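You operate a simulated robot arm through the tools that you are given. There is no shell and no other tool. Be economical: measure what you need, move in short steps, check, and stop when the job is done.

The job below is to be done with a simulated robot arm. You get a single attempt, and the scene is never put back.

TASK
Tap both dowels of rack two home and slide the keeper plate over them.
Fine: use the mallet, keep fingers clear, and put it back on its rest. Set down upright: mallet.

The check looks at the end state, three seconds after you hand in, the way a careful person would. Anything else that was tipped, shoved, dropped, spilled or broken makes it a failure.

THE ROBOT
A 7-joint arm with a two-finger parallel gripper, fixed in place. Base frame: the origin is at the foot of the arm, x ahead of it, y to its left, z up; the work surface is at about z = 864. Units: mm, degrees, N and s.
Its first joint turns from -149.0 to 149.0 degrees. Payload 3.43 kg.
The tool frame sits at the grasp point between the pads (the TCP): z along the fingers, y along the line on which they close. The tips reach 30 mm beyond it. The gripper opens to 94 mm. The fingers are 28 mm wide and 10 mm thick; the gripper's body (50 by 96 mm) begins 55 mm behind the TCP.
Orientation is that of the tool frame in the base frame, as a unit quaternion [w, x, y, z]. With the fingers straight down and closing along the base's y, the tool's x points along the base's -x, its y along +y and its z along -z.

THE INTERFACE
- The arm moves only by the tool apply_moves. Its arguments are lists of equal length, an entry for each row: "translation": the shift along the base's x, y, z in units of 50 mm (1.0 is 50 mm), a list of three; "turn": the turn, a rotation vector about the base's x, y, z in units of 6 degrees (1.0 is 6 degrees), a list of three; "grip": the finger opening in mm, from 0 to 94. In form: {"translation": [[dx, dy, dz], ...], "turn": [[wx, wy, wz], ...], "grip": [grip, ...]}. A call has 1 to 10 rows; each row shifts and turns the commanded pose from where the row before left it. A call with a number of a shift or a turn outside -1 to 1 is refused whole. Rows are played at 5 a second. More than 50 mm and 8.6 degrees between two rows, or a gripper value outside its range, and nothing of the call is played. Where a pose cannot be reached the arm comes as near as it can. A force on the tool above 50 N (or 10 N above the force at the start of the call, whichever is more), or a blocked arm, ends the call early, and 0.2 s more pass. The fingers move at their own pace (about 45 mm/s each) and stop on an object; they squeeze with about 22 N. The grip force told is the motor's: it shows also when the fingers shut on nothing. Time passes only in rows, and 0.2 s behind the last, so rows that do not move let the fingers close. It gives the time, the measured TCP pose, the force on the tool (base axes), the opening and the grip force at its end, in the units of the frame above (readings bear some noise), with the torque about the TCP (base axes, N m) and any sound that the robot's microphone picked up, and new pictures: "views" is both (left out), scene, wrist or none.
- Cameras (640 x 400 px; columns grow to the right, rows downward): "scene" is fixed at [401.4, -498.3, 1642.9]; the picture's right is [0.59, -0.81, 0.00], its down [-0.52, -0.38, -0.76] and it looks along [0.62, 0.45, -0.65] (base axes); focal length 336 px, centre (320, 200). "wrist" rides on the gripper at [76, 14, -102] in the tool frame; the picture's right is [-0.18, 0.98, 0.00], its down [-0.75, -0.14, -0.64] and it looks along [-0.63, -0.12, 0.77] (tool axes); focal length 243 px, centre (320, 200). There is no depth. A picture from a camera that has moved, and an enlarged one, comes with that camera's place and axes in the base frame and with its lens.
- close_up(camera, box): a new picture of the part [left, top, right, bottom] of that camera's present view, enlarged. It takes no simulated time.
- hand_in(): hands the job in; it is judged then, once.

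Go step by step. Nothing tells you positions but the pictures and the camera data: compare them with the known pose of the tool, close in by small moves and look again before you grip or let go. The budget is 120 turns and 200 pictures, counting those below and the enlarged ones. Unless the task says otherwise, let go and move clear before handing in, and close with one line.

The tools are called after "Emit:" as a command line: name --argument value ..., lists and objects as JSON in quotes. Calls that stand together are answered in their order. apply_moves: Moves the arm, as the interface text tells. Its arguments: {"type":"object","properties":{"translation":{"type":"array","items":{"type":"array","items":{"type":"number"}}},"turn":{"type":"array","items":{"type":"array","items":{"type":"number"}}},"grip":{"type":"array","items":{"type":"number"}},"views":{"type":"string","enum":["both","scene","wrist","none"]}},"required":["translation","turn","grip"]} The other tools are called the same way: close_up (camera, box) takes an enlarged picture of a part of a camera's view; hand_in () hands the job in.

At the start:

```text
time_s: 0.0
position: [965.1, 214.7, 1146.3]
ee_rot: [0.0, 0.0, 1.0, 0.0]
ft_force: [-0.3, 0.1, -1.0]
ft_torque: [0.0, 0.01, 0.01]
width: 94.1
gripper_force: 0.1
```

scene: 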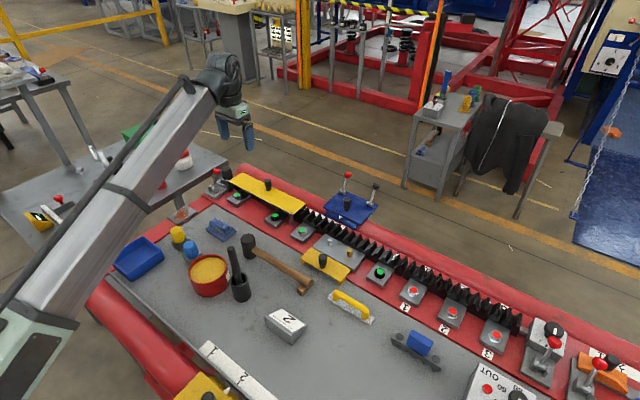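
wrist: 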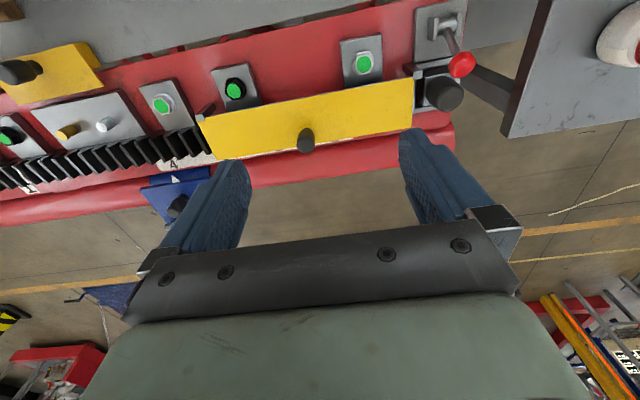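

I see a bench with a mallet on it, several keeper plates (yellow), and racks near the red edge. I'll enlarge the scene before moving.

Emit:
close_up --camera "scene" --box '[200, 160, 360, 260]'

Emit:
close_up --camera "scene" --box '[280, 220, 440, 320]'

Emit:
close_up --camera "scene" --box '[160, 210, 320, 310]'

Emit:
close_up --camera "scene" --box '[160, 290, 336, 400]'

Emit:
close_up --camera "scene" --box '[380, 260, 604, 400]'

Emit:
close_up --camera "wrist" --box '[0, 0, 240, 150]'

```text
4.00 times, centred on (280, 210) of scene
camera zoom: at [401.4, -498.3, 1642.9], right [0.59, -0.81, 0.0], down [-0.52, -0.38, -0.76], along [0.62, 0.45, -0.65], focal length 1344 px, centre (480, 160)
```

zoom: 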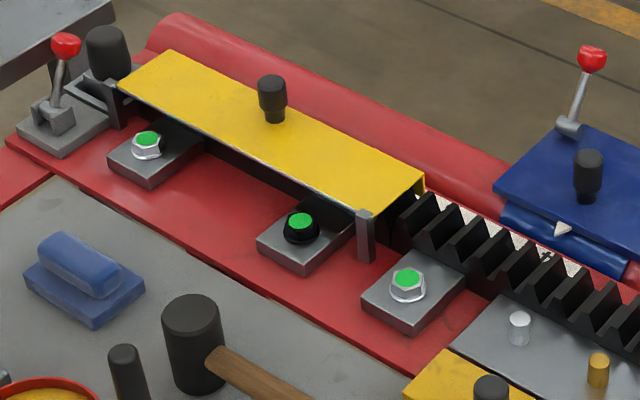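

```text
4.00 times, centred on (360, 270) of scene
camera zoom: at [401.4, -498.3, 1642.9], right [0.59, -0.81, 0.0], down [-0.52, -0.38, -0.76], along [0.62, 0.45, -0.65], focal length 1344 px, centre (160, -80)
```

zoom: 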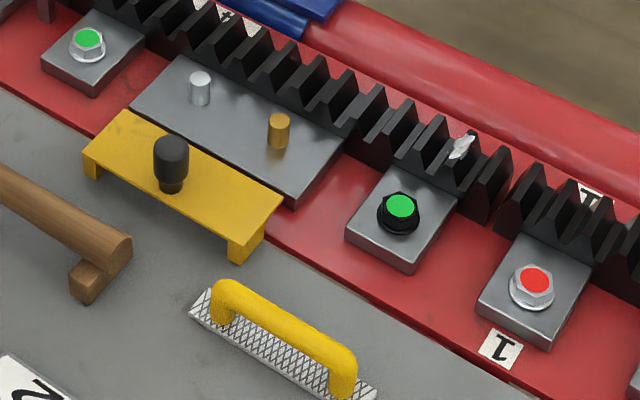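

```text
4.00 times, centred on (240, 260) of scene
camera zoom: at [401.4, -498.3, 1642.9], right [0.59, -0.81, 0.0], down [-0.52, -0.38, -0.76], along [0.62, 0.45, -0.65], focal length 1344 px, centre (640, -40)
```

zoom: 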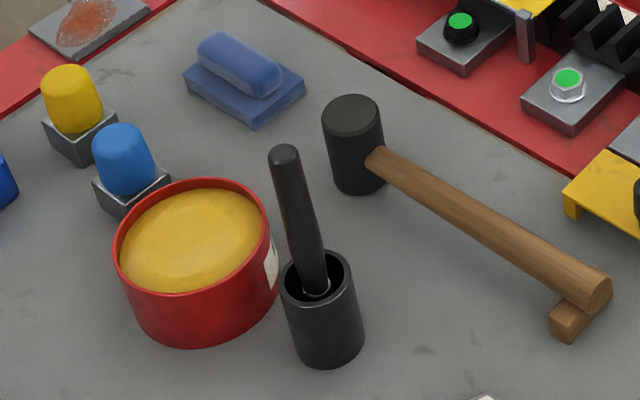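

```text
3.64 times, centred on (248, 345) of scene
camera zoom: at [401.4, -498.3, 1642.9], right [0.59, -0.81, 0.0], down [-0.52, -0.38, -0.76], along [0.62, 0.45, -0.65], focal length 1222 px, centre (582, -327)
```

zoom: 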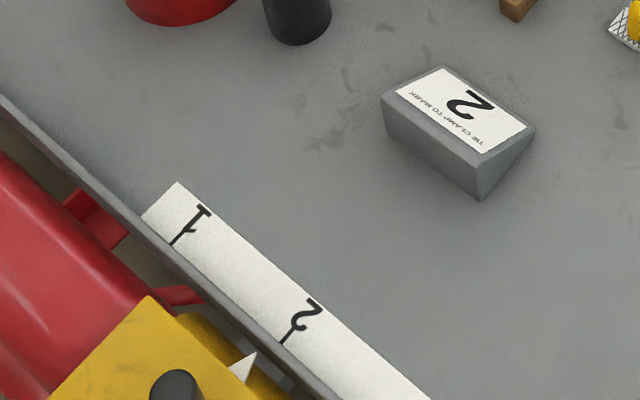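

```text
2.86 times, centred on (492, 330) of scene
camera zoom: at [401.4, -498.3, 1642.9], right [0.59, -0.81, 0.0], down [-0.52, -0.38, -0.76], along [0.62, 0.45, -0.65], focal length 960 px, centre (-171, -171)
```

zoom: 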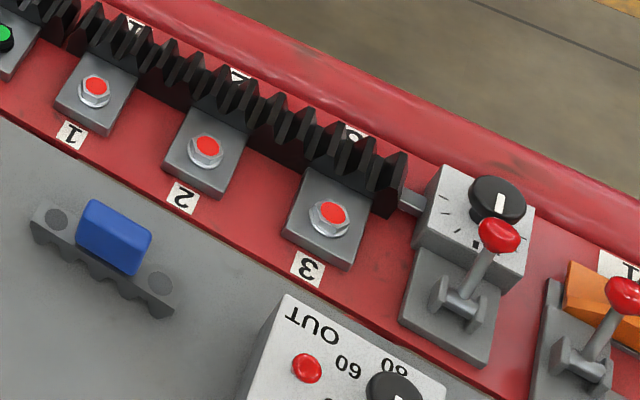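

```text
2.67 times, centred on (120, 75) of wrist
camera zoom: at [888.1, 229.3, 1247.4], right [0.18, 0.98, 0.0], down [0.75, -0.14, 0.64], along [0.63, -0.12, -0.77], focal length 647 px, centre (853, 533)
```

zoom: 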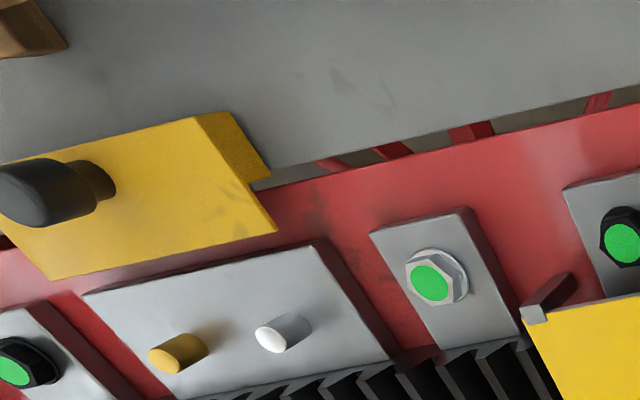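

There is one clear pair of dowels (silver and brass) on a grey block, with a yellow plate with a knob beside it. I need to confirm which one is "rack two", so I'll read the labels.

Emit:
close_up --camera "scene" --box '[300, 200, 380, 250]'

Emit:
close_up --camera "scene" --box '[380, 250, 508, 330]'

Emit:
close_up --camera "scene" --box '[448, 300, 640, 400]'

Emit:
close_up --camera "wrist" --box '[0, 80, 240, 230]'

```text
8.00 times, centred on (340, 225) of scene
camera zoom: at [401.4, -498.3, 1642.9], right [0.59, -0.81, 0.0], down [-0.52, -0.38, -0.76], along [0.62, 0.45, -0.65], focal length 2689 px, centre (160, 0)
```

zoom: 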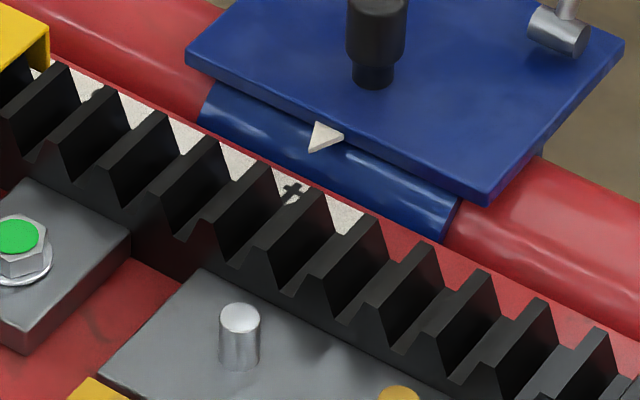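

```text
5.00 times, centred on (444, 290) of scene
camera zoom: at [401.4, -498.3, 1642.9], right [0.59, -0.81, 0.0], down [-0.52, -0.38, -0.76], along [0.62, 0.45, -0.65], focal length 1680 px, centre (-300, -250)
```

zoom: 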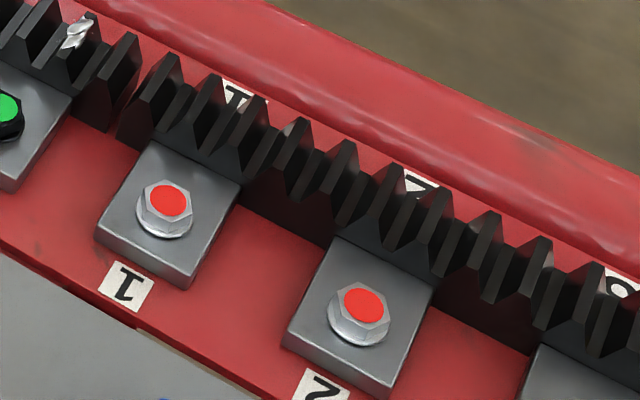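

```text
3.33 times, centred on (544, 350) of scene
camera zoom: at [401.4, -498.3, 1642.9], right [0.59, -0.81, 0.0], down [-0.52, -0.38, -0.76], along [0.62, 0.45, -0.65], focal length 1120 px, centre (-427, -300)
```

zoom: 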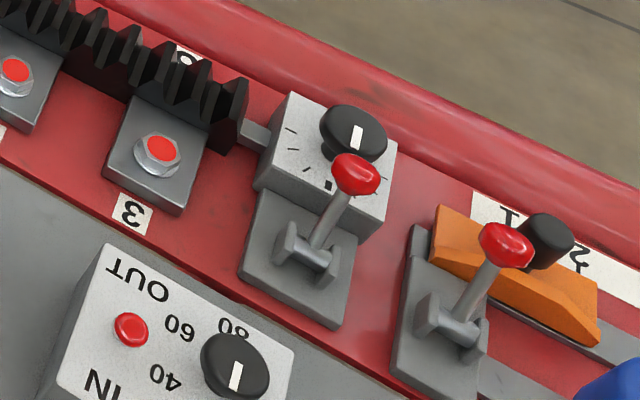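

```text
2.67 times, centred on (120, 155) of wrist
camera zoom: at [888.1, 229.3, 1247.4], right [0.18, 0.98, 0.0], down [0.75, -0.14, 0.64], along [0.63, -0.12, -0.77], focal length 647 px, centre (853, 320)
```

zoom: 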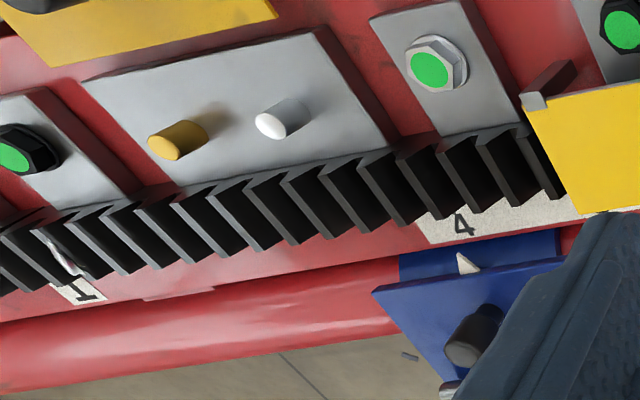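

The dowels are at about x≈964, y≈-126 and y≈-194, the keeper plate's knob is near (900,-145), and the mallet head is near (804,44) with its handle running toward -y. I'll move above this area for a top view.

Emit:
apply_moves --translation '[[-0.45, -0.8, 0], [-0.45, -0.8, 0], [-0.45, -0.8, 0], [-0.45, -0.8, 0], [-0.45, -0.8, 0], [-0.45, -0.8, 0], [-0.45, -0.8, 0], [-0.45, -0.8, 0]]' --turn '[[0, 0, 0], [0, 0, 0], [0, 0, 0], [0, 0, 0], [0, 0, 0], [0, 0, 0], [0, 0, 0], [0, 0, 0]]' --grip '[94, 94, 94, 94, 94, 94, 94, 94]'

```text
time_s: 1.7
position: [799.4, -82.0, 1145.0]
ee_rot: [0.006, 0.003, 1.0, 0.0]
ft_force: [2.7, -4.1, -5.3]
ft_torque: [0.39, -0.17, 0.27]
width: 94.1
gripper_force: 0.0
stopped in row 8: the force on the tool passed its limit at 62 N (the readings are from after the stop); the commanded pose is now the measured one
camera wrist: at [722.2, -66.8, 1246.0], right [0.19, 0.98, 0.0], down [0.75, -0.15, 0.65], along [0.64, -0.12, -0.76], focal length 243 px, centre (320, 200)
```

scene: 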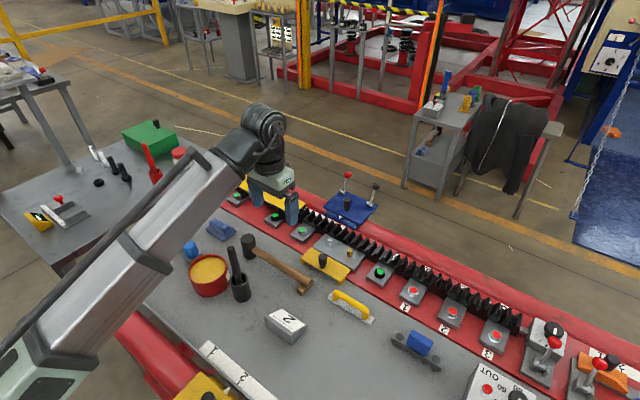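
wrist: 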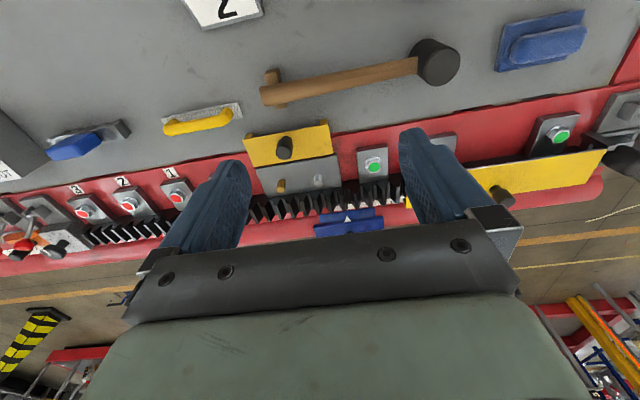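

The arm stopped on a brief force spike in free space, probably inertia, so I'll move more gently. I'll zoom in on the mallet, plate and dowels.

Emit:
close_up --camera "wrist" --box '[230, 110, 390, 210]'

Emit:
close_up --camera "wrist" --box '[250, 20, 474, 160]'

```text
4.00 times, centred on (310, 160) of wrist
camera zoom: at [722.2, -66.8, 1246.0], right [0.19, 0.98, 0.0], down [0.75, -0.15, 0.65], along [0.64, -0.12, -0.76], focal length 970 px, centre (360, 360)
```

zoom: 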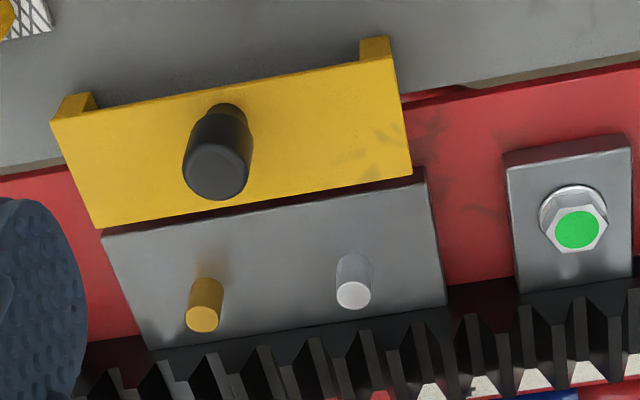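

```text
2.86 times, centred on (362, 90) of wrist
camera zoom: at [722.2, -66.8, 1246.0], right [0.19, 0.98, 0.0], down [0.75, -0.15, 0.65], along [0.64, -0.12, -0.76], focal length 693 px, centre (200, 514)
```

zoom: 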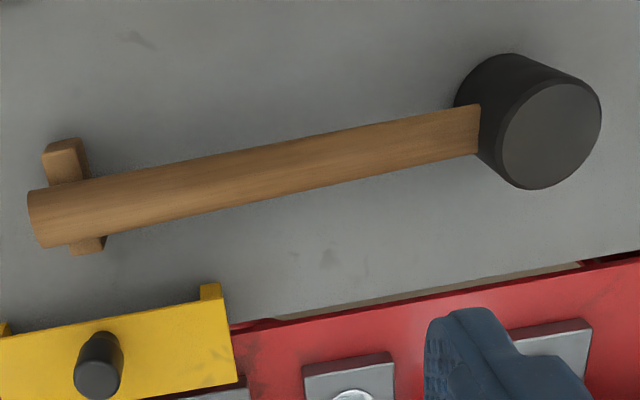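

The handle runs roughly along y at x≈816 and z≈900, with the head at about (811,58). I'll turn the tool 90° so the fingers close across the handle and the camera faces the head.

Emit:
apply_moves --translation '[[0.02, 0, -0.1], [0.05, 0, -0.2], [0.05, 0, -0.2], [0.05, 0, -0.2], [0.05, 0, -0.2], [0.05, 0, -0.2], [0.05, 0, -0.2], [0.05, 0, -0.2], [0, 0, -0.2], [0, 0, -0.1]]' --turn '[[0, 0, 0.5], [0, 0, 1], [0, 0, 1], [0, 0, 1], [0, 0, 1], [0, 0, 1], [0, 0, 1], [0, 0, 1], [0, 0, 1], [0, 0, 0.5]]' --grip '[94, 94, 94, 94, 94, 94, 94, 94, 94, 94]' --views "none"

Emit:
apply_moves --translation '[[0, 0.05, -0.1], [0, 0.1, -0.1], [0, 0.1, -0.2], [0, 0.1, -0.2], [0, 0.1, -0.2], [0, 0.1, -0.2], [0, 0.05, -0.1]]' --turn '[[0, 0, 0.5], [0, 0, 1], [0, 0, 1], [0, 0, 1], [0, 0, 1], [0, 0, 1], [0, 0, 0.5]]' --grip '[94, 94, 94, 94, 94, 94, 94]' --views "both"

```text
time_s: 3.9
position: [817.0, -81.7, 1054.9]
ee_rot: [0.005, -0.451, 0.893, 0.002]
ft_force: [-0.4, -0.9, -0.1]
ft_torque: [0.0, -0.01, -0.02]
width: 94.1
gripper_force: 0.1
```

```text
time_s: 5.5
position: [817.8, -51.8, 1001.2]
ee_rot: [0.003, -0.704, 0.71, 0.003]
ft_force: [0.3, 0.0, 0.0]
ft_torque: [-0.05, 0.02, -0.02]
width: 94.1
gripper_force: 0.1
camera wrist: at [803.1, -129.0, 1101.2], right [-0.98, 0.19, 0.0], down [0.15, 0.75, 0.65], along [0.12, 0.64, -0.76], focal length 243 px, centre (320, 200)
```

scene: 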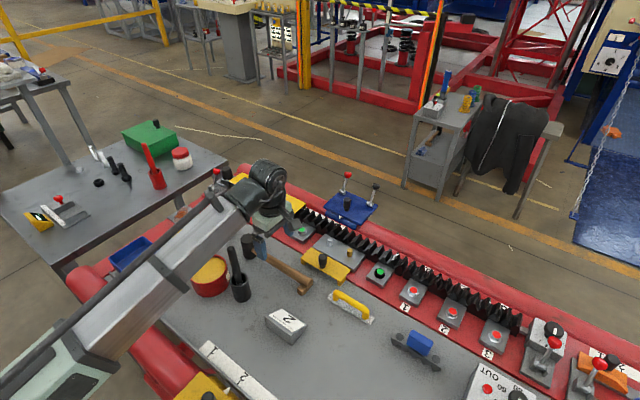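
wrist: 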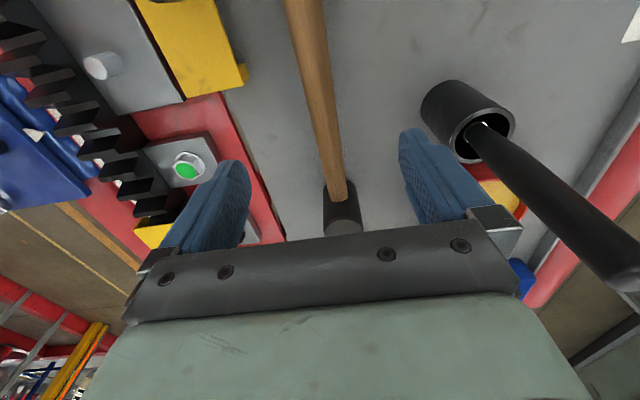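

The handle is centred between the fingers. A brush in a black cup stands near the arm, so I'll check its clearance before going down.

Emit:
close_up --camera "scene" --box '[170, 160, 346, 310]'

Emit:
close_up --camera "wrist" --box '[220, 0, 460, 240]'

```text
2.67 times, centred on (258, 235) of scene
camera zoom: at [401.4, -498.3, 1642.9], right [0.59, -0.81, 0.0], down [-0.52, -0.38, -0.76], along [0.62, 0.45, -0.65], focal length 896 px, centre (485, 107)
```

zoom: 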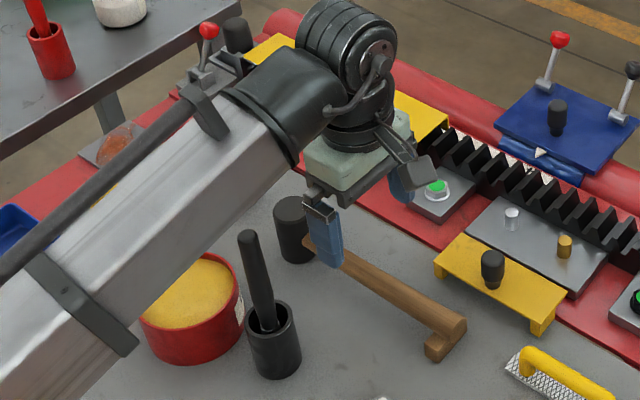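

```text
1.67 times, centred on (340, 120) of wrist
camera zoom: at [803.1, -129.0, 1101.2], right [-0.98, 0.19, 0.0], down [0.15, 0.75, 0.65], along [0.12, 0.64, -0.76], focal length 404 px, centre (287, 333)
```

zoom: 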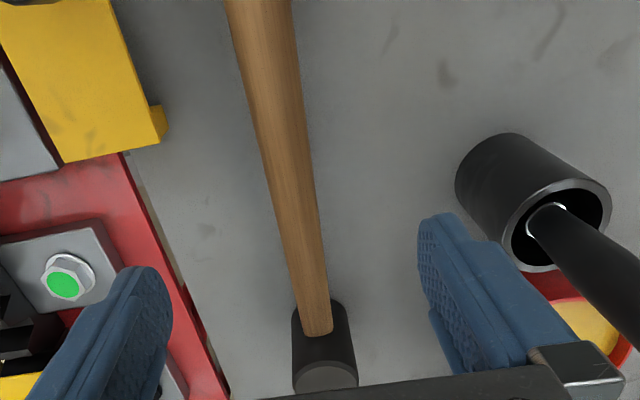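

Clearances look fine and the handle is centred under the TCP. I'll narrow the fingers, go down to z≈912 and grip.

Emit:
apply_moves --translation '[[0, 0, -0.1], [0, 0, -0.3], [0, 0, -0.35], [0, 0, -0.35], [0, 0, -0.35], [0, 0, -0.2], [0, 0, -0.1]]' --turn '[[0, 0, 0], [0, 0, 0], [0, 0, 0], [0, 0, 0], [0, 0, 0], [0, 0, 0], [0, 0, 0]]' --grip '[60, 60, 60, 60, 60, 60, 60]'

```text
time_s: 7.1
position: [817.3, -52.1, 912.4]
ee_rot: [0.003, -0.704, 0.71, 0.003]
ft_force: [-0.2, 0.1, 0.8]
ft_torque: [0.01, 0.02, -0.04]
width: 59.9
gripper_force: 0.1
camera wrist: at [802.8, -128.6, 1013.7], right [-0.98, 0.19, 0.0], down [0.15, 0.75, 0.65], along [0.12, 0.64, -0.76], focal length 243 px, centre (320, 200)
```

scene: 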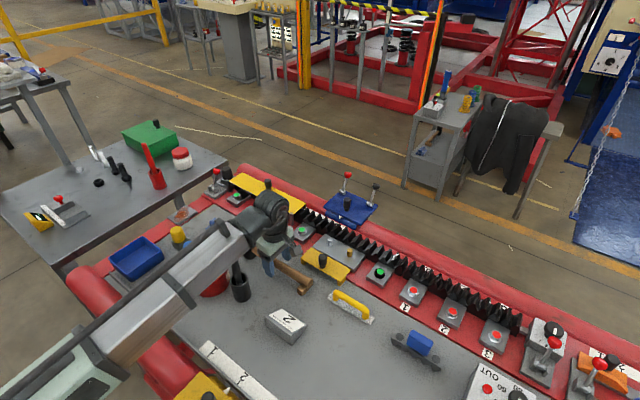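
wrist: 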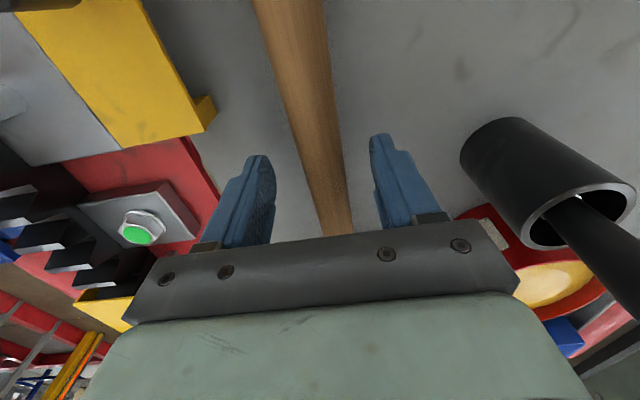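

Both fingers straddle the handle. I'll close them now.

Emit:
apply_moves --translation '[[0, 0, 0], [0, 0, 0], [0, 0, 0], [0, 0, 0]]' --turn '[[0, 0, 0], [0, 0, 0], [0, 0, 0], [0, 0, 0]]' --grip '[0, 0, 0, 0]' --views "wrist"

```text
time_s: 8.1
position: [817.9, -51.7, 912.5]
ee_rot: [0.003, -0.704, 0.71, 0.004]
ft_force: [-2.5, 0.4, 0.7]
ft_torque: [0.07, 0.0, 0.37]
width: 23.8
gripper_force: 21.7
camera wrist: at [802.7, -128.5, 1014.0], right [-0.98, 0.19, 0.0], down [0.15, 0.75, 0.65], along [0.12, 0.64, -0.76], focal length 243 px, centre (320, 200)
```

wrist: 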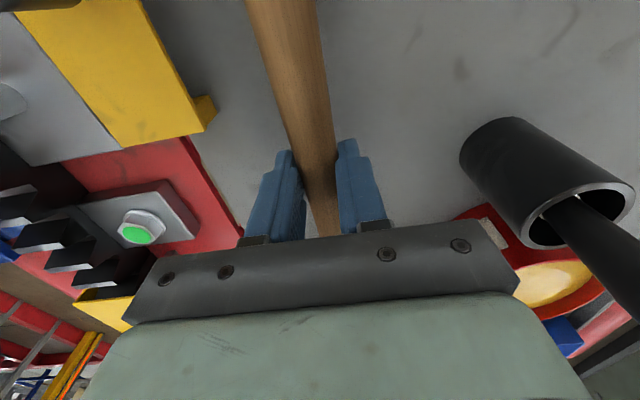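

Gripped, 23.8 mm wide. I'll lift gently and check whether it droops.

Emit:
apply_moves --translation '[[0, 0, 0.05], [0, 0, 0.15], [0, 0, 0.25], [0, 0, 0.25], [0, 0, 0.2], [0, 0, 0.1]]' --turn '[[0, 0, 0], [0, 0, 0], [0, 0, 0], [0, 0, 0], [0, 0, 0], [0, 0, 0]]' --grip '[0, 0, 0, 0, 0, 0]'

Emit:
close_up --camera "scene" --box '[200, 190, 344, 310]'

```text
time_s: 9.5
position: [817.8, -53.0, 961.6]
ee_rot: [0.004, -0.704, 0.711, 0.002]
ft_force: [-0.6, -0.7, -0.5]
ft_torque: [-0.01, -0.02, -0.01]
width: 0.0
gripper_force: 22.0
camera wrist: at [802.3, -129.0, 1063.2], right [-0.98, 0.19, 0.0], down [0.15, 0.75, 0.65], along [0.12, 0.64, -0.76], focal length 243 px, centre (320, 200)
```

scene: 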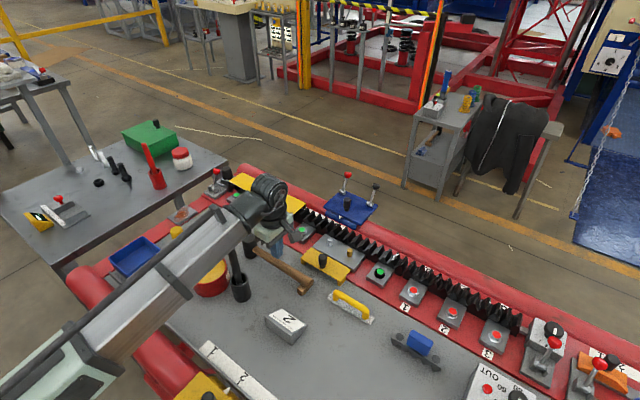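
wrist: 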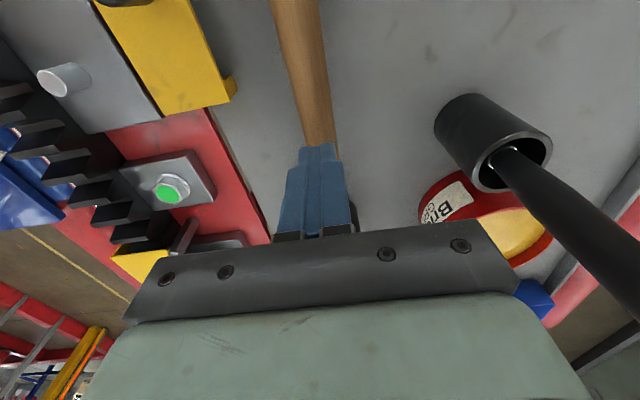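

```text
3.33 times, centred on (272, 250) of scene
camera zoom: at [401.4, -498.3, 1642.9], right [0.59, -0.81, 0.0], down [-0.52, -0.38, -0.76], along [0.62, 0.45, -0.65], focal length 1120 px, centre (480, 33)
```

zoom: 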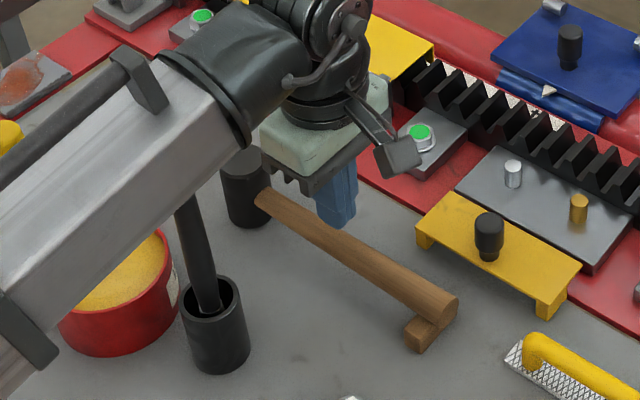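

The grip slid off the top of the round handle and the mallet is still standing. I'll open up and take it lower, with the TCP at about 898.

Emit:
apply_moves --translation '[[0, 0, 0], [0, 0, 0], [0, 0, 0], [0, 0, -0.1], [0, 0, -0.3], [0, 0, -0.35], [0, 0, -0.3], [0, 0, -0.15], [0, 0, -0.07]]' --turn '[[0, 0, 0], [0, 0, 0], [0, 0, 0], [0, 0, 0], [0, 0, 0], [0, 0, 0], [0, 0, 0], [0, 0, 0], [0, 0, 0]]' --grip '[60, 60, 60, 60, 60, 60, 60, 60, 60]'

Emit:
close_up --camera "scene" --box '[220, 210, 340, 310]'

```text
time_s: 11.5
position: [817.3, -52.7, 900.3]
ee_rot: [0.005, -0.705, 0.71, 0.002]
ft_force: [0.4, 0.4, 0.9]
ft_torque: [-0.01, -0.02, 0.0]
width: 59.9
gripper_force: 0.0
camera wrist: at [802.9, -128.9, 1000.6], right [-0.98, 0.19, 0.0], down [0.15, 0.75, 0.65], along [0.12, 0.64, -0.76], focal length 243 px, centre (320, 200)
```

scene: 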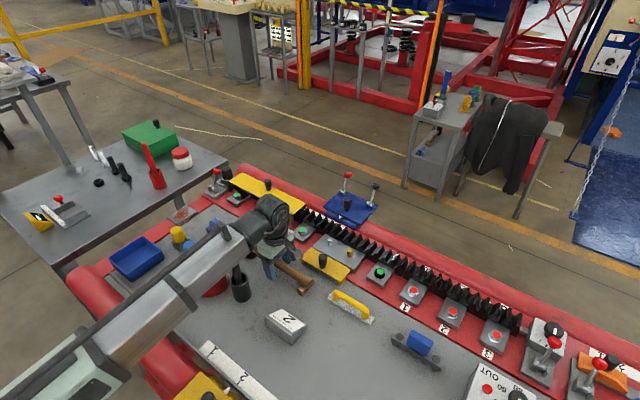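
wrist: 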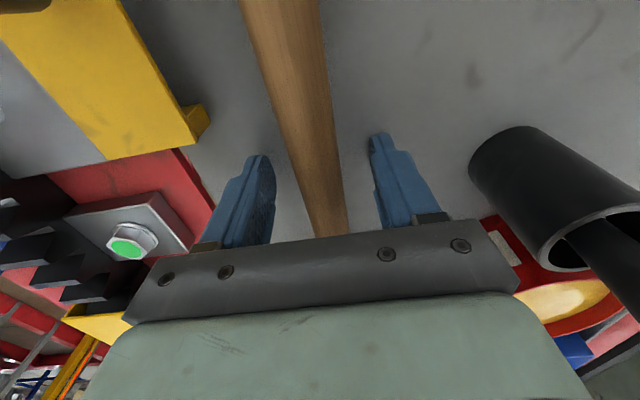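

```text
4.00 times, centred on (280, 260) of scene
camera zoom: at [401.4, -498.3, 1642.9], right [0.59, -0.81, 0.0], down [-0.52, -0.38, -0.76], along [0.62, 0.45, -0.65], focal length 1344 px, centre (480, -40)
```

zoom: 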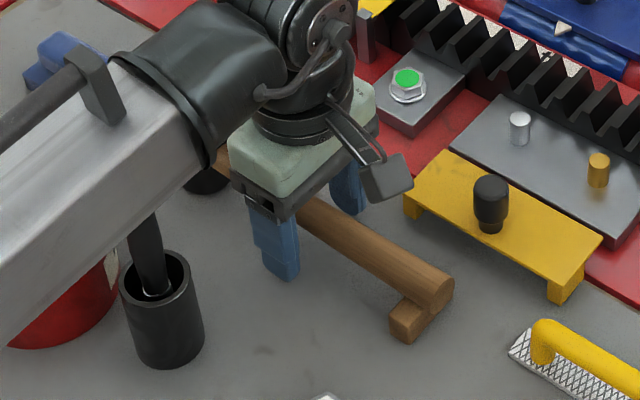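

I'll lower slightly, close the fingers, and lift by small steps, stopping to check.

Emit:
apply_moves --translation '[[0, 0, -0.04], [0, 0, 0], [0, 0, 0], [0, 0, 0], [0, 0, 0.04], [0, 0, 0.08], [0, 0, 0.08], [0, 0, 0.04]]' --turn '[[0, 0, 0], [0, 0, 0], [0, 0, 0], [0, 0, 0], [0, 0, 0], [0, 0, 0], [0, 0, 0], [0, 0, 0]]' --grip '[60, 0, 0, 0, 0, 0, 0, 0]'

Emit:
close_up --camera "scene" --box '[220, 210, 340, 310]'

```text
time_s: 13.3
position: [817.7, -51.1, 909.1]
ee_rot: [0.003, -0.704, 0.71, 0.003]
ft_force: [-0.2, 0.1, -4.2]
ft_torque: [-0.25, 0.0, 0.01]
width: 28.3
gripper_force: 21.7
camera wrist: at [802.8, -128.6, 1009.5], right [-0.98, 0.19, 0.0], down [0.15, 0.75, 0.65], along [0.12, 0.64, -0.76], focal length 243 px, centre (320, 200)
```

scene: 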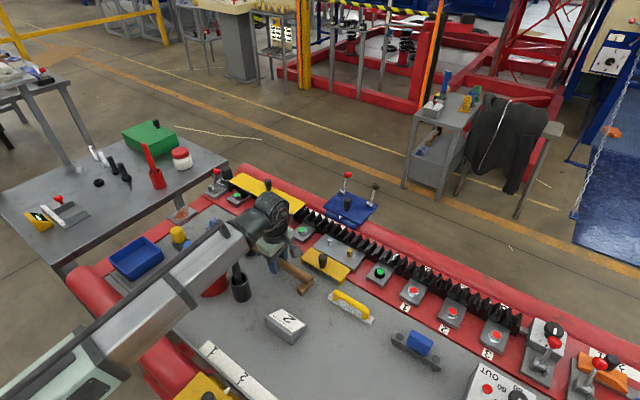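
wrist: 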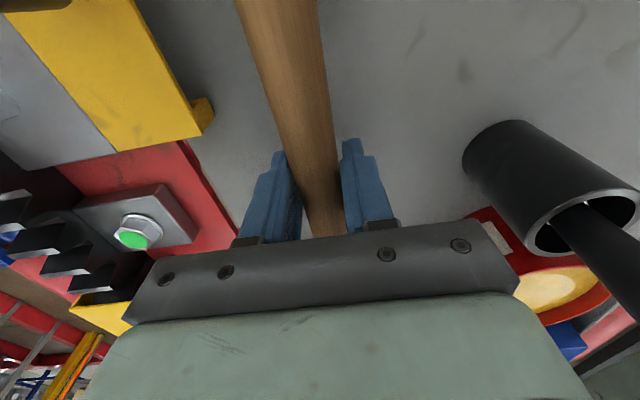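

```text
4.00 times, centred on (280, 260) of scene
camera zoom: at [401.4, -498.3, 1642.9], right [0.59, -0.81, 0.0], down [-0.52, -0.38, -0.76], along [0.62, 0.45, -0.65], focal length 1344 px, centre (480, -40)
```

zoom: 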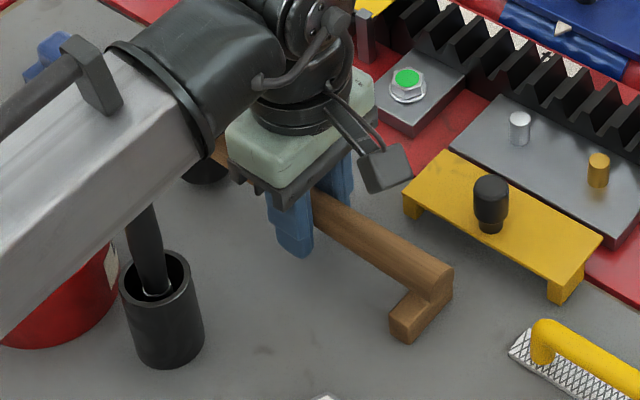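

It is held now, with about 4.2 N of weight and a small torque. I'll lift further and check whether the small wooden foot stays behind as the rest.

Emit:
apply_moves --translation '[[0, 0, 0.05], [0, 0, 0.15], [0, 0, 0.2], [0, 0, 0.2], [0, 0, 0.2], [0, 0, 0.2], [0, 0, 0.1]]' --turn '[[0, 0, 0], [0, 0, 0], [0, 0, 0], [0, 0, 0], [0, 0, 0], [0, 0, 0], [0, 0, 0]]' --grip '[0, 0, 0, 0, 0, 0, 0]'

Emit:
close_up --camera "scene" --box '[220, 190, 340, 310]'

```text
time_s: 14.9
position: [816.9, -52.0, 964.5]
ee_rot: [0.004, -0.704, 0.71, 0.003]
ft_force: [0.5, 0.2, -5.0]
ft_torque: [-0.25, -0.03, 0.04]
width: 28.1
gripper_force: 21.8
camera wrist: at [802.5, -128.8, 1065.2], right [-0.98, 0.19, 0.0], down [0.15, 0.75, 0.65], along [0.12, 0.64, -0.76], focal length 243 px, centre (320, 200)
```

scene: 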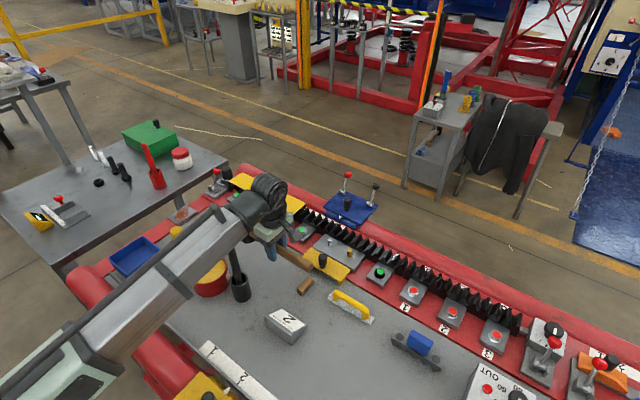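
wrist: 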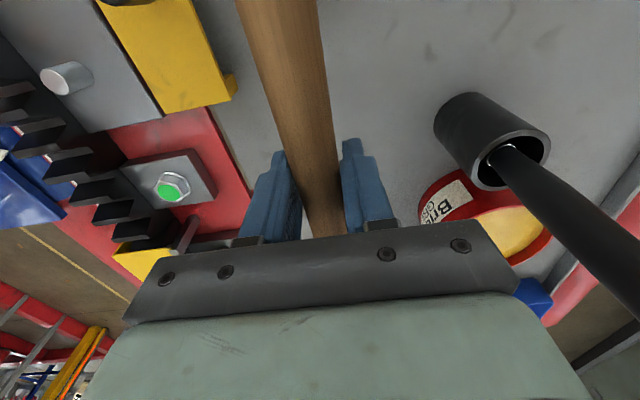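

```text
3.33 times, centred on (280, 250) of scene
camera zoom: at [401.4, -498.3, 1642.9], right [0.59, -0.81, 0.0], down [-0.52, -0.38, -0.76], along [0.62, 0.45, -0.65], focal length 1120 px, centre (453, 33)
```

zoom: 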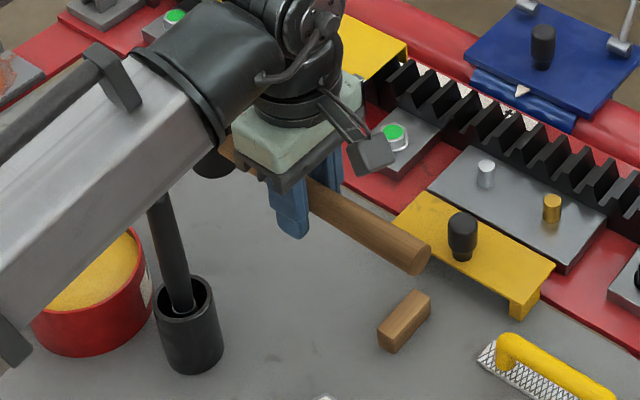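

The small wooden block stays behind, so it is the rest, and the mallet is level in the grip. I'll raise it, swing 45° and carry the head toward the brass dowel, approaching from the -y side so the fingers stay off the plate.

Emit:
apply_moves --translation '[[0, 0, 0.3], [0, -0.1, 0.4], [0.1, -0.3, 0.2], [0.2, -0.5, 0], [0.25, -0.6, 0], [0.3, -0.7, 0], [0.3, -0.7, 0], [0.25, -0.7, 0], [0.15, -0.5, 0], [0.05, -0.2, 0]]' --turn '[[0, 0, 0], [0, 0, -0.3], [0, 0, -0.7], [0, 0, -1], [0, 0, -1], [0, 0, -1], [0, 0, -1], [0, 0, -1], [0, 0, -1], [0, 0, -0.5]]' --grip '[0, 0, 0, 0, 0, 0, 0, 0, 0, 0]'

Emit:
close_up --camera "scene" --box '[264, 190, 424, 310]'

```text
time_s: 17.1
position: [897.4, -267.6, 1010.1]
ee_rot: [0.003, -0.378, 0.926, 0.002]
ft_force: [0.0, -0.8, -4.5]
ft_torque: [-0.17, 0.2, -0.03]
width: 28.1
gripper_force: 22.3
camera wrist: at [832.9, -310.8, 1110.5], right [-0.56, 0.83, 0.0], down [0.63, 0.42, 0.65], along [0.54, 0.36, -0.76], focal length 243 px, centre (320, 200)
```

scene: 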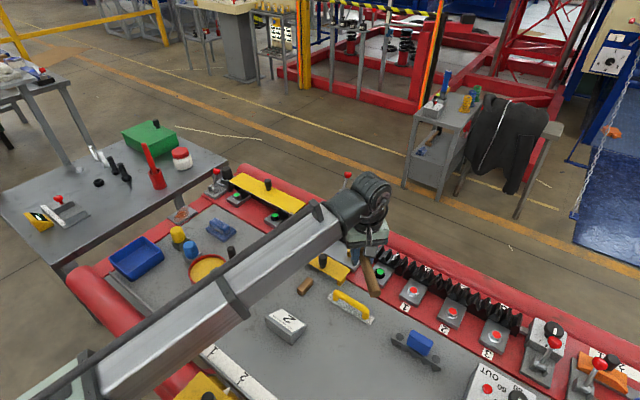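
wrist: 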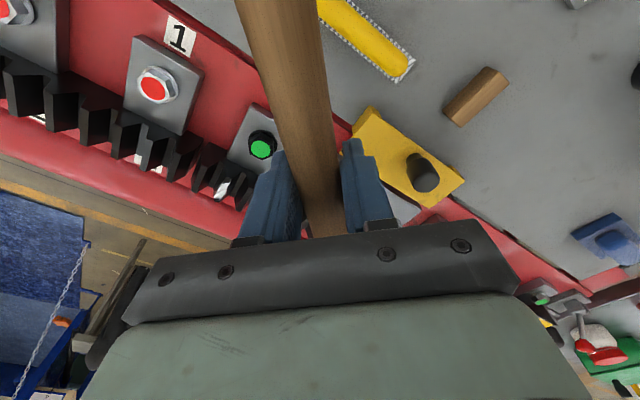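

```text
3.33 times, centred on (344, 250) of scene
camera zoom: at [401.4, -498.3, 1642.9], right [0.59, -0.81, 0.0], down [-0.52, -0.38, -0.76], along [0.62, 0.45, -0.65], focal length 1120 px, centre (240, 33)
```

zoom: 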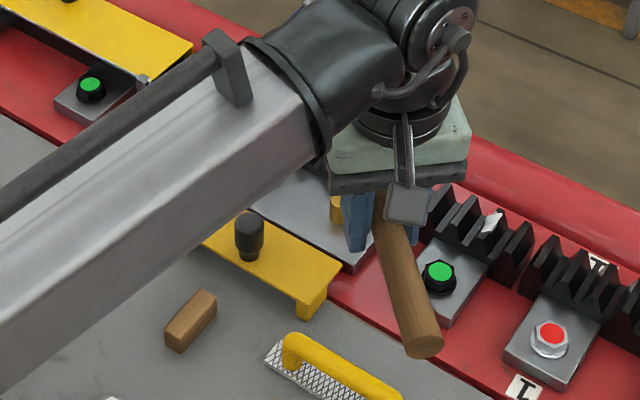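

The mallet head should now be above the brass dowel at about (976,-188), hidden from the cameras by the arm. I'll lower it step by step until I feel contact.

Emit:
apply_moves --translation '[[-0.04, 0, -0.2], [-0.04, 0, -0.3], [0, 0, -0.3], [0, 0, -0.3], [0, 0, -0.2], [0, 0, -0.1]]' --turn '[[0, 0, 0], [0, 0, 0], [0, 0, 0], [0, 0, 0], [0, 0, 0], [0, 0, 0]]' --grip '[0, 0, 0, 0, 0, 0]'

Emit:
close_up --camera "scene" --box '[304, 220, 424, 310]'

Emit:
close_up --camera "wrist" --box '[200, 100, 480, 260]'

```text
time_s: 18.5
position: [893.2, -267.0, 939.1]
ee_rot: [0.005, -0.379, 0.925, 0.001]
ft_force: [0.4, -0.4, -3.2]
ft_torque: [-0.19, 0.18, 0.0]
width: 27.9
gripper_force: 22.0
camera wrist: at [828.5, -311.0, 1040.0], right [-0.56, 0.83, 0.0], down [0.63, 0.42, 0.65], along [0.54, 0.36, -0.76], focal length 243 px, centre (320, 200)
```

scene: 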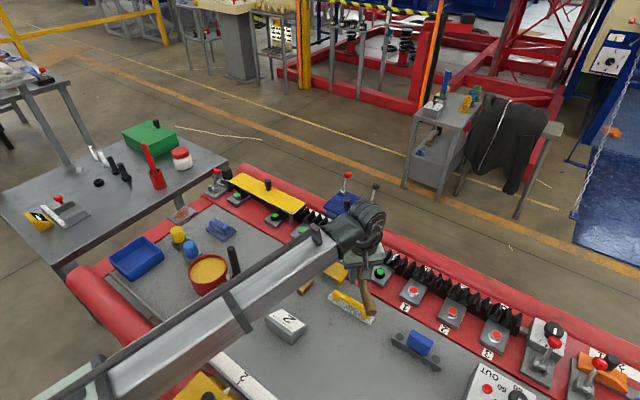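
wrist: 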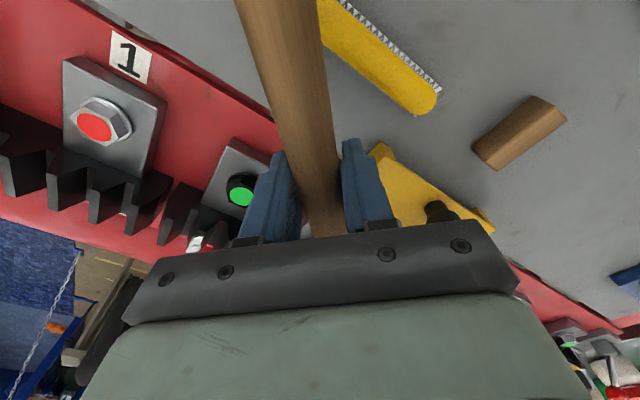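

```text
4.44 times, centred on (364, 265) of scene
camera zoom: at [401.4, -498.3, 1642.9], right [0.59, -0.81, 0.0], down [-0.52, -0.38, -0.76], along [0.62, 0.45, -0.65], focal length 1494 px, centre (124, -89)
```

zoom: 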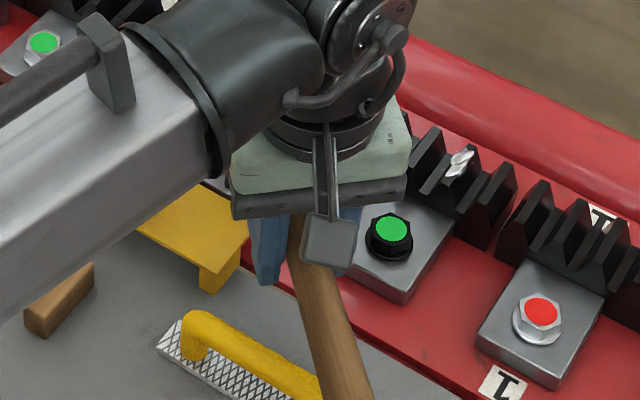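

```text
2.29 times, centred on (340, 180) of wrist
camera zoom: at [828.5, -311.0, 1040.0], right [-0.56, 0.83, 0.0], down [0.63, 0.42, 0.65], along [0.54, 0.36, -0.76], focal length 555 px, centre (274, 246)
```

zoom: 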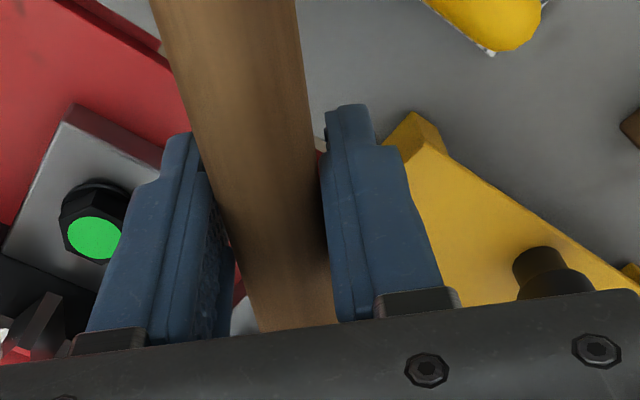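

The mallet's tail would pass low over the yellow brush here. I'll pitch the head down about 6°, which raises the tail and fingertips, shift slightly, and then feel for the dowel.

Emit:
apply_moves --translation '[[0, 0, 0.25], [0, -0.05, 0.15], [-0.01, -0.05, 0]]' --turn '[[0, 0, 0], [-0.35, 0.35, 0], [-0.36, 0.36, 0]]' --grip '[0, 0, 0]' --views "none"

Emit:
apply_moves --translation '[[0, 0, -0.08], [0, 0, -0.08], [0, 0, -0.08], [0, 0, -0.06], [0, 0, 0]]' --turn '[[0, 0, 0], [0, 0, 0], [0, 0, 0], [0, 0, 0], [0, 0, 0]]' --grip '[0, 0, 0, 0, 0]' --views "both"

```text
time_s: 19.3
position: [892.9, -273.3, 959.7]
ee_rot: [-0.043, -0.378, 0.924, -0.019]
ft_force: [0.5, -0.5, -2.5]
ft_torque: [-0.19, 0.23, 0.0]
width: 28.1
gripper_force: 22.0
```

```text
time_s: 20.5
position: [892.4, -272.2, 945.1]
ee_rot: [-0.044, -0.378, 0.924, -0.019]
ft_force: [-3.4, -3.3, 2.5]
ft_torque: [0.23, -0.23, -0.04]
width: 28.3
gripper_force: 22.4
camera wrist: at [835.6, -308.1, 1052.7], right [-0.56, 0.83, -0.02], down [0.68, 0.47, 0.57], along [0.48, 0.3, -0.82], focal length 243 px, centre (320, 200)
```

scene: 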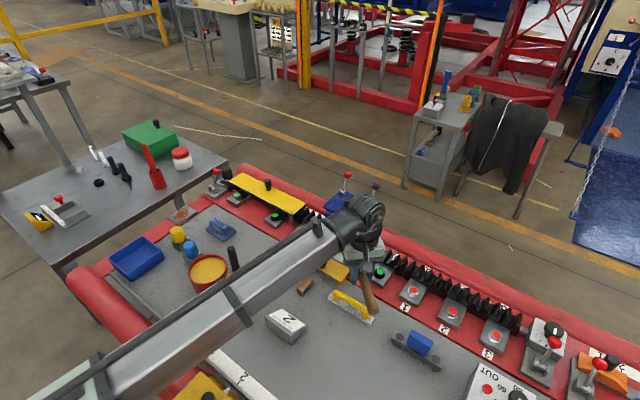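
wrist: 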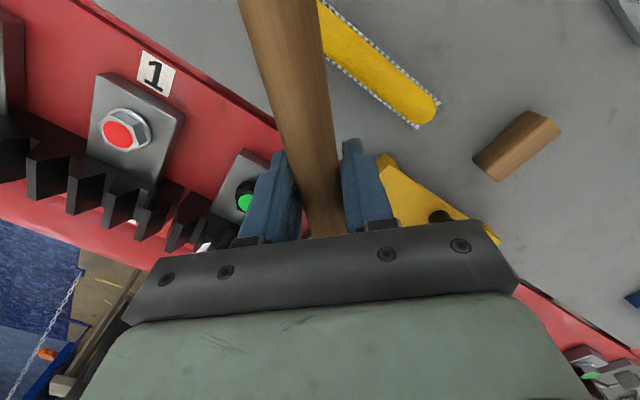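

Contact was felt at TCP z≈945, which fits a dowel top at about z≈898. I'll give it a tap, lifting and then dropping quickly a little past the contact height.

Emit:
apply_moves --translation '[[0, 0, 0.2], [0, 0, 0.2], [0, 0, 0], [0, 0, -0.48], [0, 0, 0.1]]' --turn '[[0, 0, 0], [0, 0, 0], [0, 0, 0], [0, 0, 0], [0, 0, 0]]' --grip '[0, 0, 0, 0, 0]' --views "wrist"

```text
time_s: 21.7
position: [893.8, -272.9, 945.9]
ee_rot: [-0.044, -0.378, 0.924, -0.019]
ft_force: [0.7, -0.2, -3.7]
ft_torque: [-0.2, 0.19, 0.03]
width: 28.1
gripper_force: 22.0
camera wrist: at [836.3, -307.5, 1053.2], right [-0.56, 0.83, -0.02], down [0.68, 0.47, 0.57], along [0.48, 0.3, -0.82], focal length 243 px, centre (320, 200)
```

wrist: 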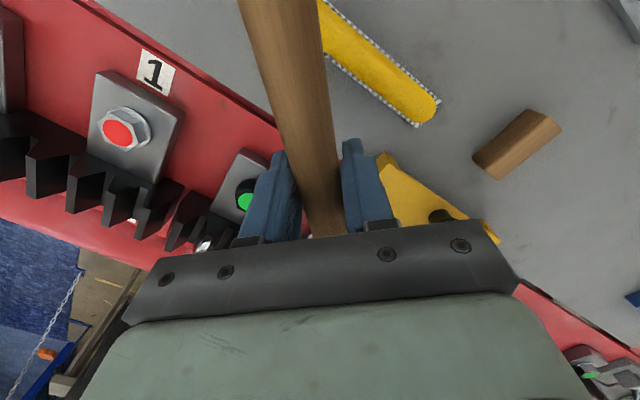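

There is no load at the same height now, so the dowel has probably moved down. I'll feel for its new height.

Emit:
apply_moves --translation '[[0, 0, -0.04], [0, 0, -0.04], [0, 0, -0.04], [0, 0, 0]]' --turn '[[0, 0, 0], [0, 0, 0], [0, 0, 0], [0, 0, 0]]' --grip '[0, 0, 0, 0]' --views "none"

```text
time_s: 22.7
position: [892.4, -273.3, 940.4]
ee_rot: [-0.044, -0.379, 0.924, -0.019]
ft_force: [-1.0, -2.0, 4.1]
ft_torque: [0.46, -0.49, -0.09]
width: 28.1
gripper_force: 22.4
```

The dowel goes down about 3 mm per light tap. I'll tap harder.

Emit:
apply_moves --translation '[[0, 0, 0.3], [0, 0, 0.3], [0, 0, 0], [0, 0, -0.75], [0, 0, 0.15], [0, 0, 0]]' --turn '[[0, 0, 0], [0, 0, 0], [0, 0, 0], [0, 0, 0], [0, 0, 0], [0, 0, 0]]' --grip '[0, 0, 0, 0, 0, 0]' --views "none"

Emit:
apply_moves --translation '[[0, 0, -0.04], [0, 0, -0.04], [0, 0, -0.04], [0, 0, 0]]' --turn '[[0, 0, 0], [0, 0, 0], [0, 0, 0], [0, 0, 0]]' --grip '[0, 0, 0, 0]' --views "both"

Emit:
close_up --camera "scene" --box '[304, 220, 424, 310]'

```text
time_s: 24.1
position: [893.4, -271.9, 941.0]
ee_rot: [-0.043, -0.378, 0.925, -0.019]
ft_force: [0.6, -0.5, -4.5]
ft_torque: [-0.2, 0.21, -0.02]
width: 28.1
gripper_force: 22.1
```

```text
time_s: 25.1
position: [893.7, -270.9, 934.1]
ee_rot: [-0.043, -0.379, 0.924, -0.018]
ft_force: [-1.0, -0.6, 3.6]
ft_torque: [0.33, -0.35, -0.06]
width: 28.1
gripper_force: 22.1
camera wrist: at [835.7, -307.9, 1041.9], right [-0.56, 0.83, -0.02], down [0.68, 0.47, 0.57], along [0.48, 0.3, -0.82], focal length 243 px, centre (320, 200)
```

scene: 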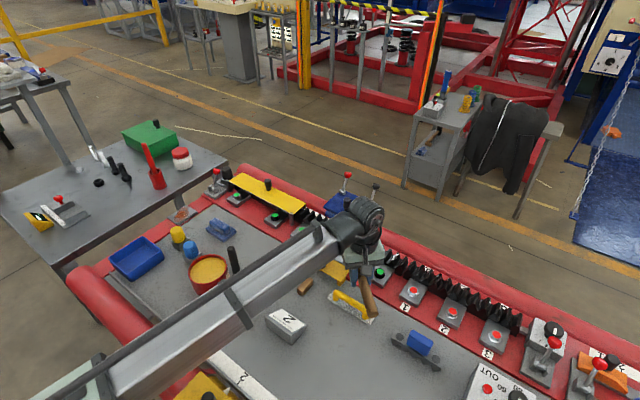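
wrist: 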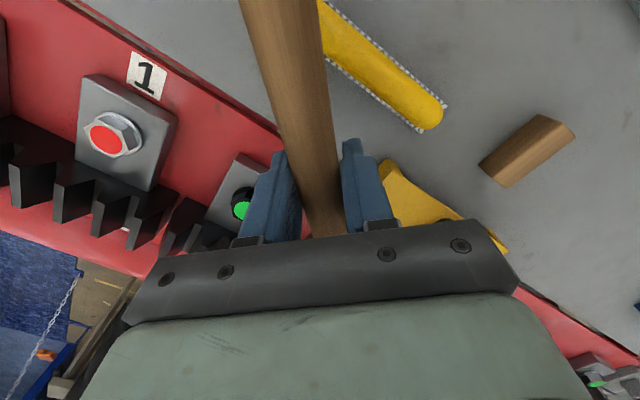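

```text
4.44 times, centred on (364, 265) of scene
camera zoom: at [401.4, -498.3, 1642.9], right [0.59, -0.81, 0.0], down [-0.52, -0.38, -0.76], along [0.62, 0.45, -0.65], focal length 1494 px, centre (124, -89)
```

zoom: 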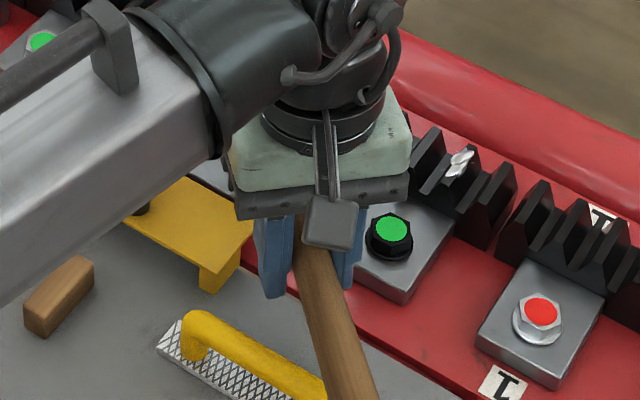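

It is working: contact has gone from 945 to 942 to about 936. I'll continue with another firm tap and a probe.

Emit:
apply_moves --translation '[[0, 0, 0.3], [0, 0, 0.3], [0, 0, 0], [0, 0, -0.8], [0, 0, 0.15], [0, 0, 0]]' --turn '[[0, 0, 0], [0, 0, 0], [0, 0, 0], [0, 0, 0], [0, 0, 0], [0, 0, 0]]' --grip '[0, 0, 0, 0, 0, 0]' --views "none"

Emit:
apply_moves --translation '[[0, 0, -0.04], [0, 0, -0.04], [0, 0, 0]]' --turn '[[0, 0, 0], [0, 0, 0], [0, 0, 0]]' --grip '[0, 0, 0]' --views "none"

```text
time_s: 26.5
position: [892.5, -272.5, 930.4]
ee_rot: [-0.045, -0.378, 0.924, -0.019]
ft_force: [0.0, 1.0, -4.0]
ft_torque: [-0.19, 0.15, -0.05]
width: 28.2
gripper_force: 21.8
```

```text
time_s: 27.3
position: [893.1, -271.4, 926.5]
ee_rot: [-0.045, -0.378, 0.924, -0.019]
ft_force: [0.5, -0.1, -4.3]
ft_torque: [-0.19, 0.2, 0.02]
width: 28.4
gripper_force: 22.1
```

Emit:
apply_moves --translation '[[0, 0, -0.04], [0, 0, -0.04], [0, 0, 0]]' --turn '[[0, 0, 0], [0, 0, 0], [0, 0, 0]]' --grip '[0, 0, 0]' --views "wrist"

```text
time_s: 28.1
position: [893.0, -272.8, 922.4]
ee_rot: [-0.044, -0.378, 0.925, -0.019]
ft_force: [-2.1, -2.7, 5.6]
ft_torque: [0.46, -0.47, -0.02]
width: 28.1
gripper_force: 21.9
camera wrist: at [835.6, -308.1, 1031.7], right [-0.56, 0.83, -0.02], down [0.68, 0.47, 0.57], along [0.48, 0.3, -0.82], focal length 243 px, centre (320, 200)
```

wrist: 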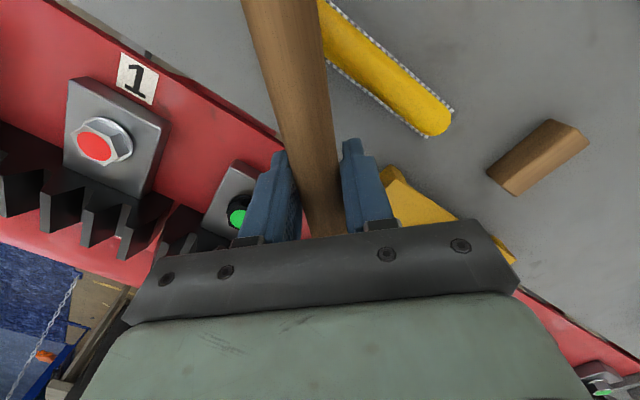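

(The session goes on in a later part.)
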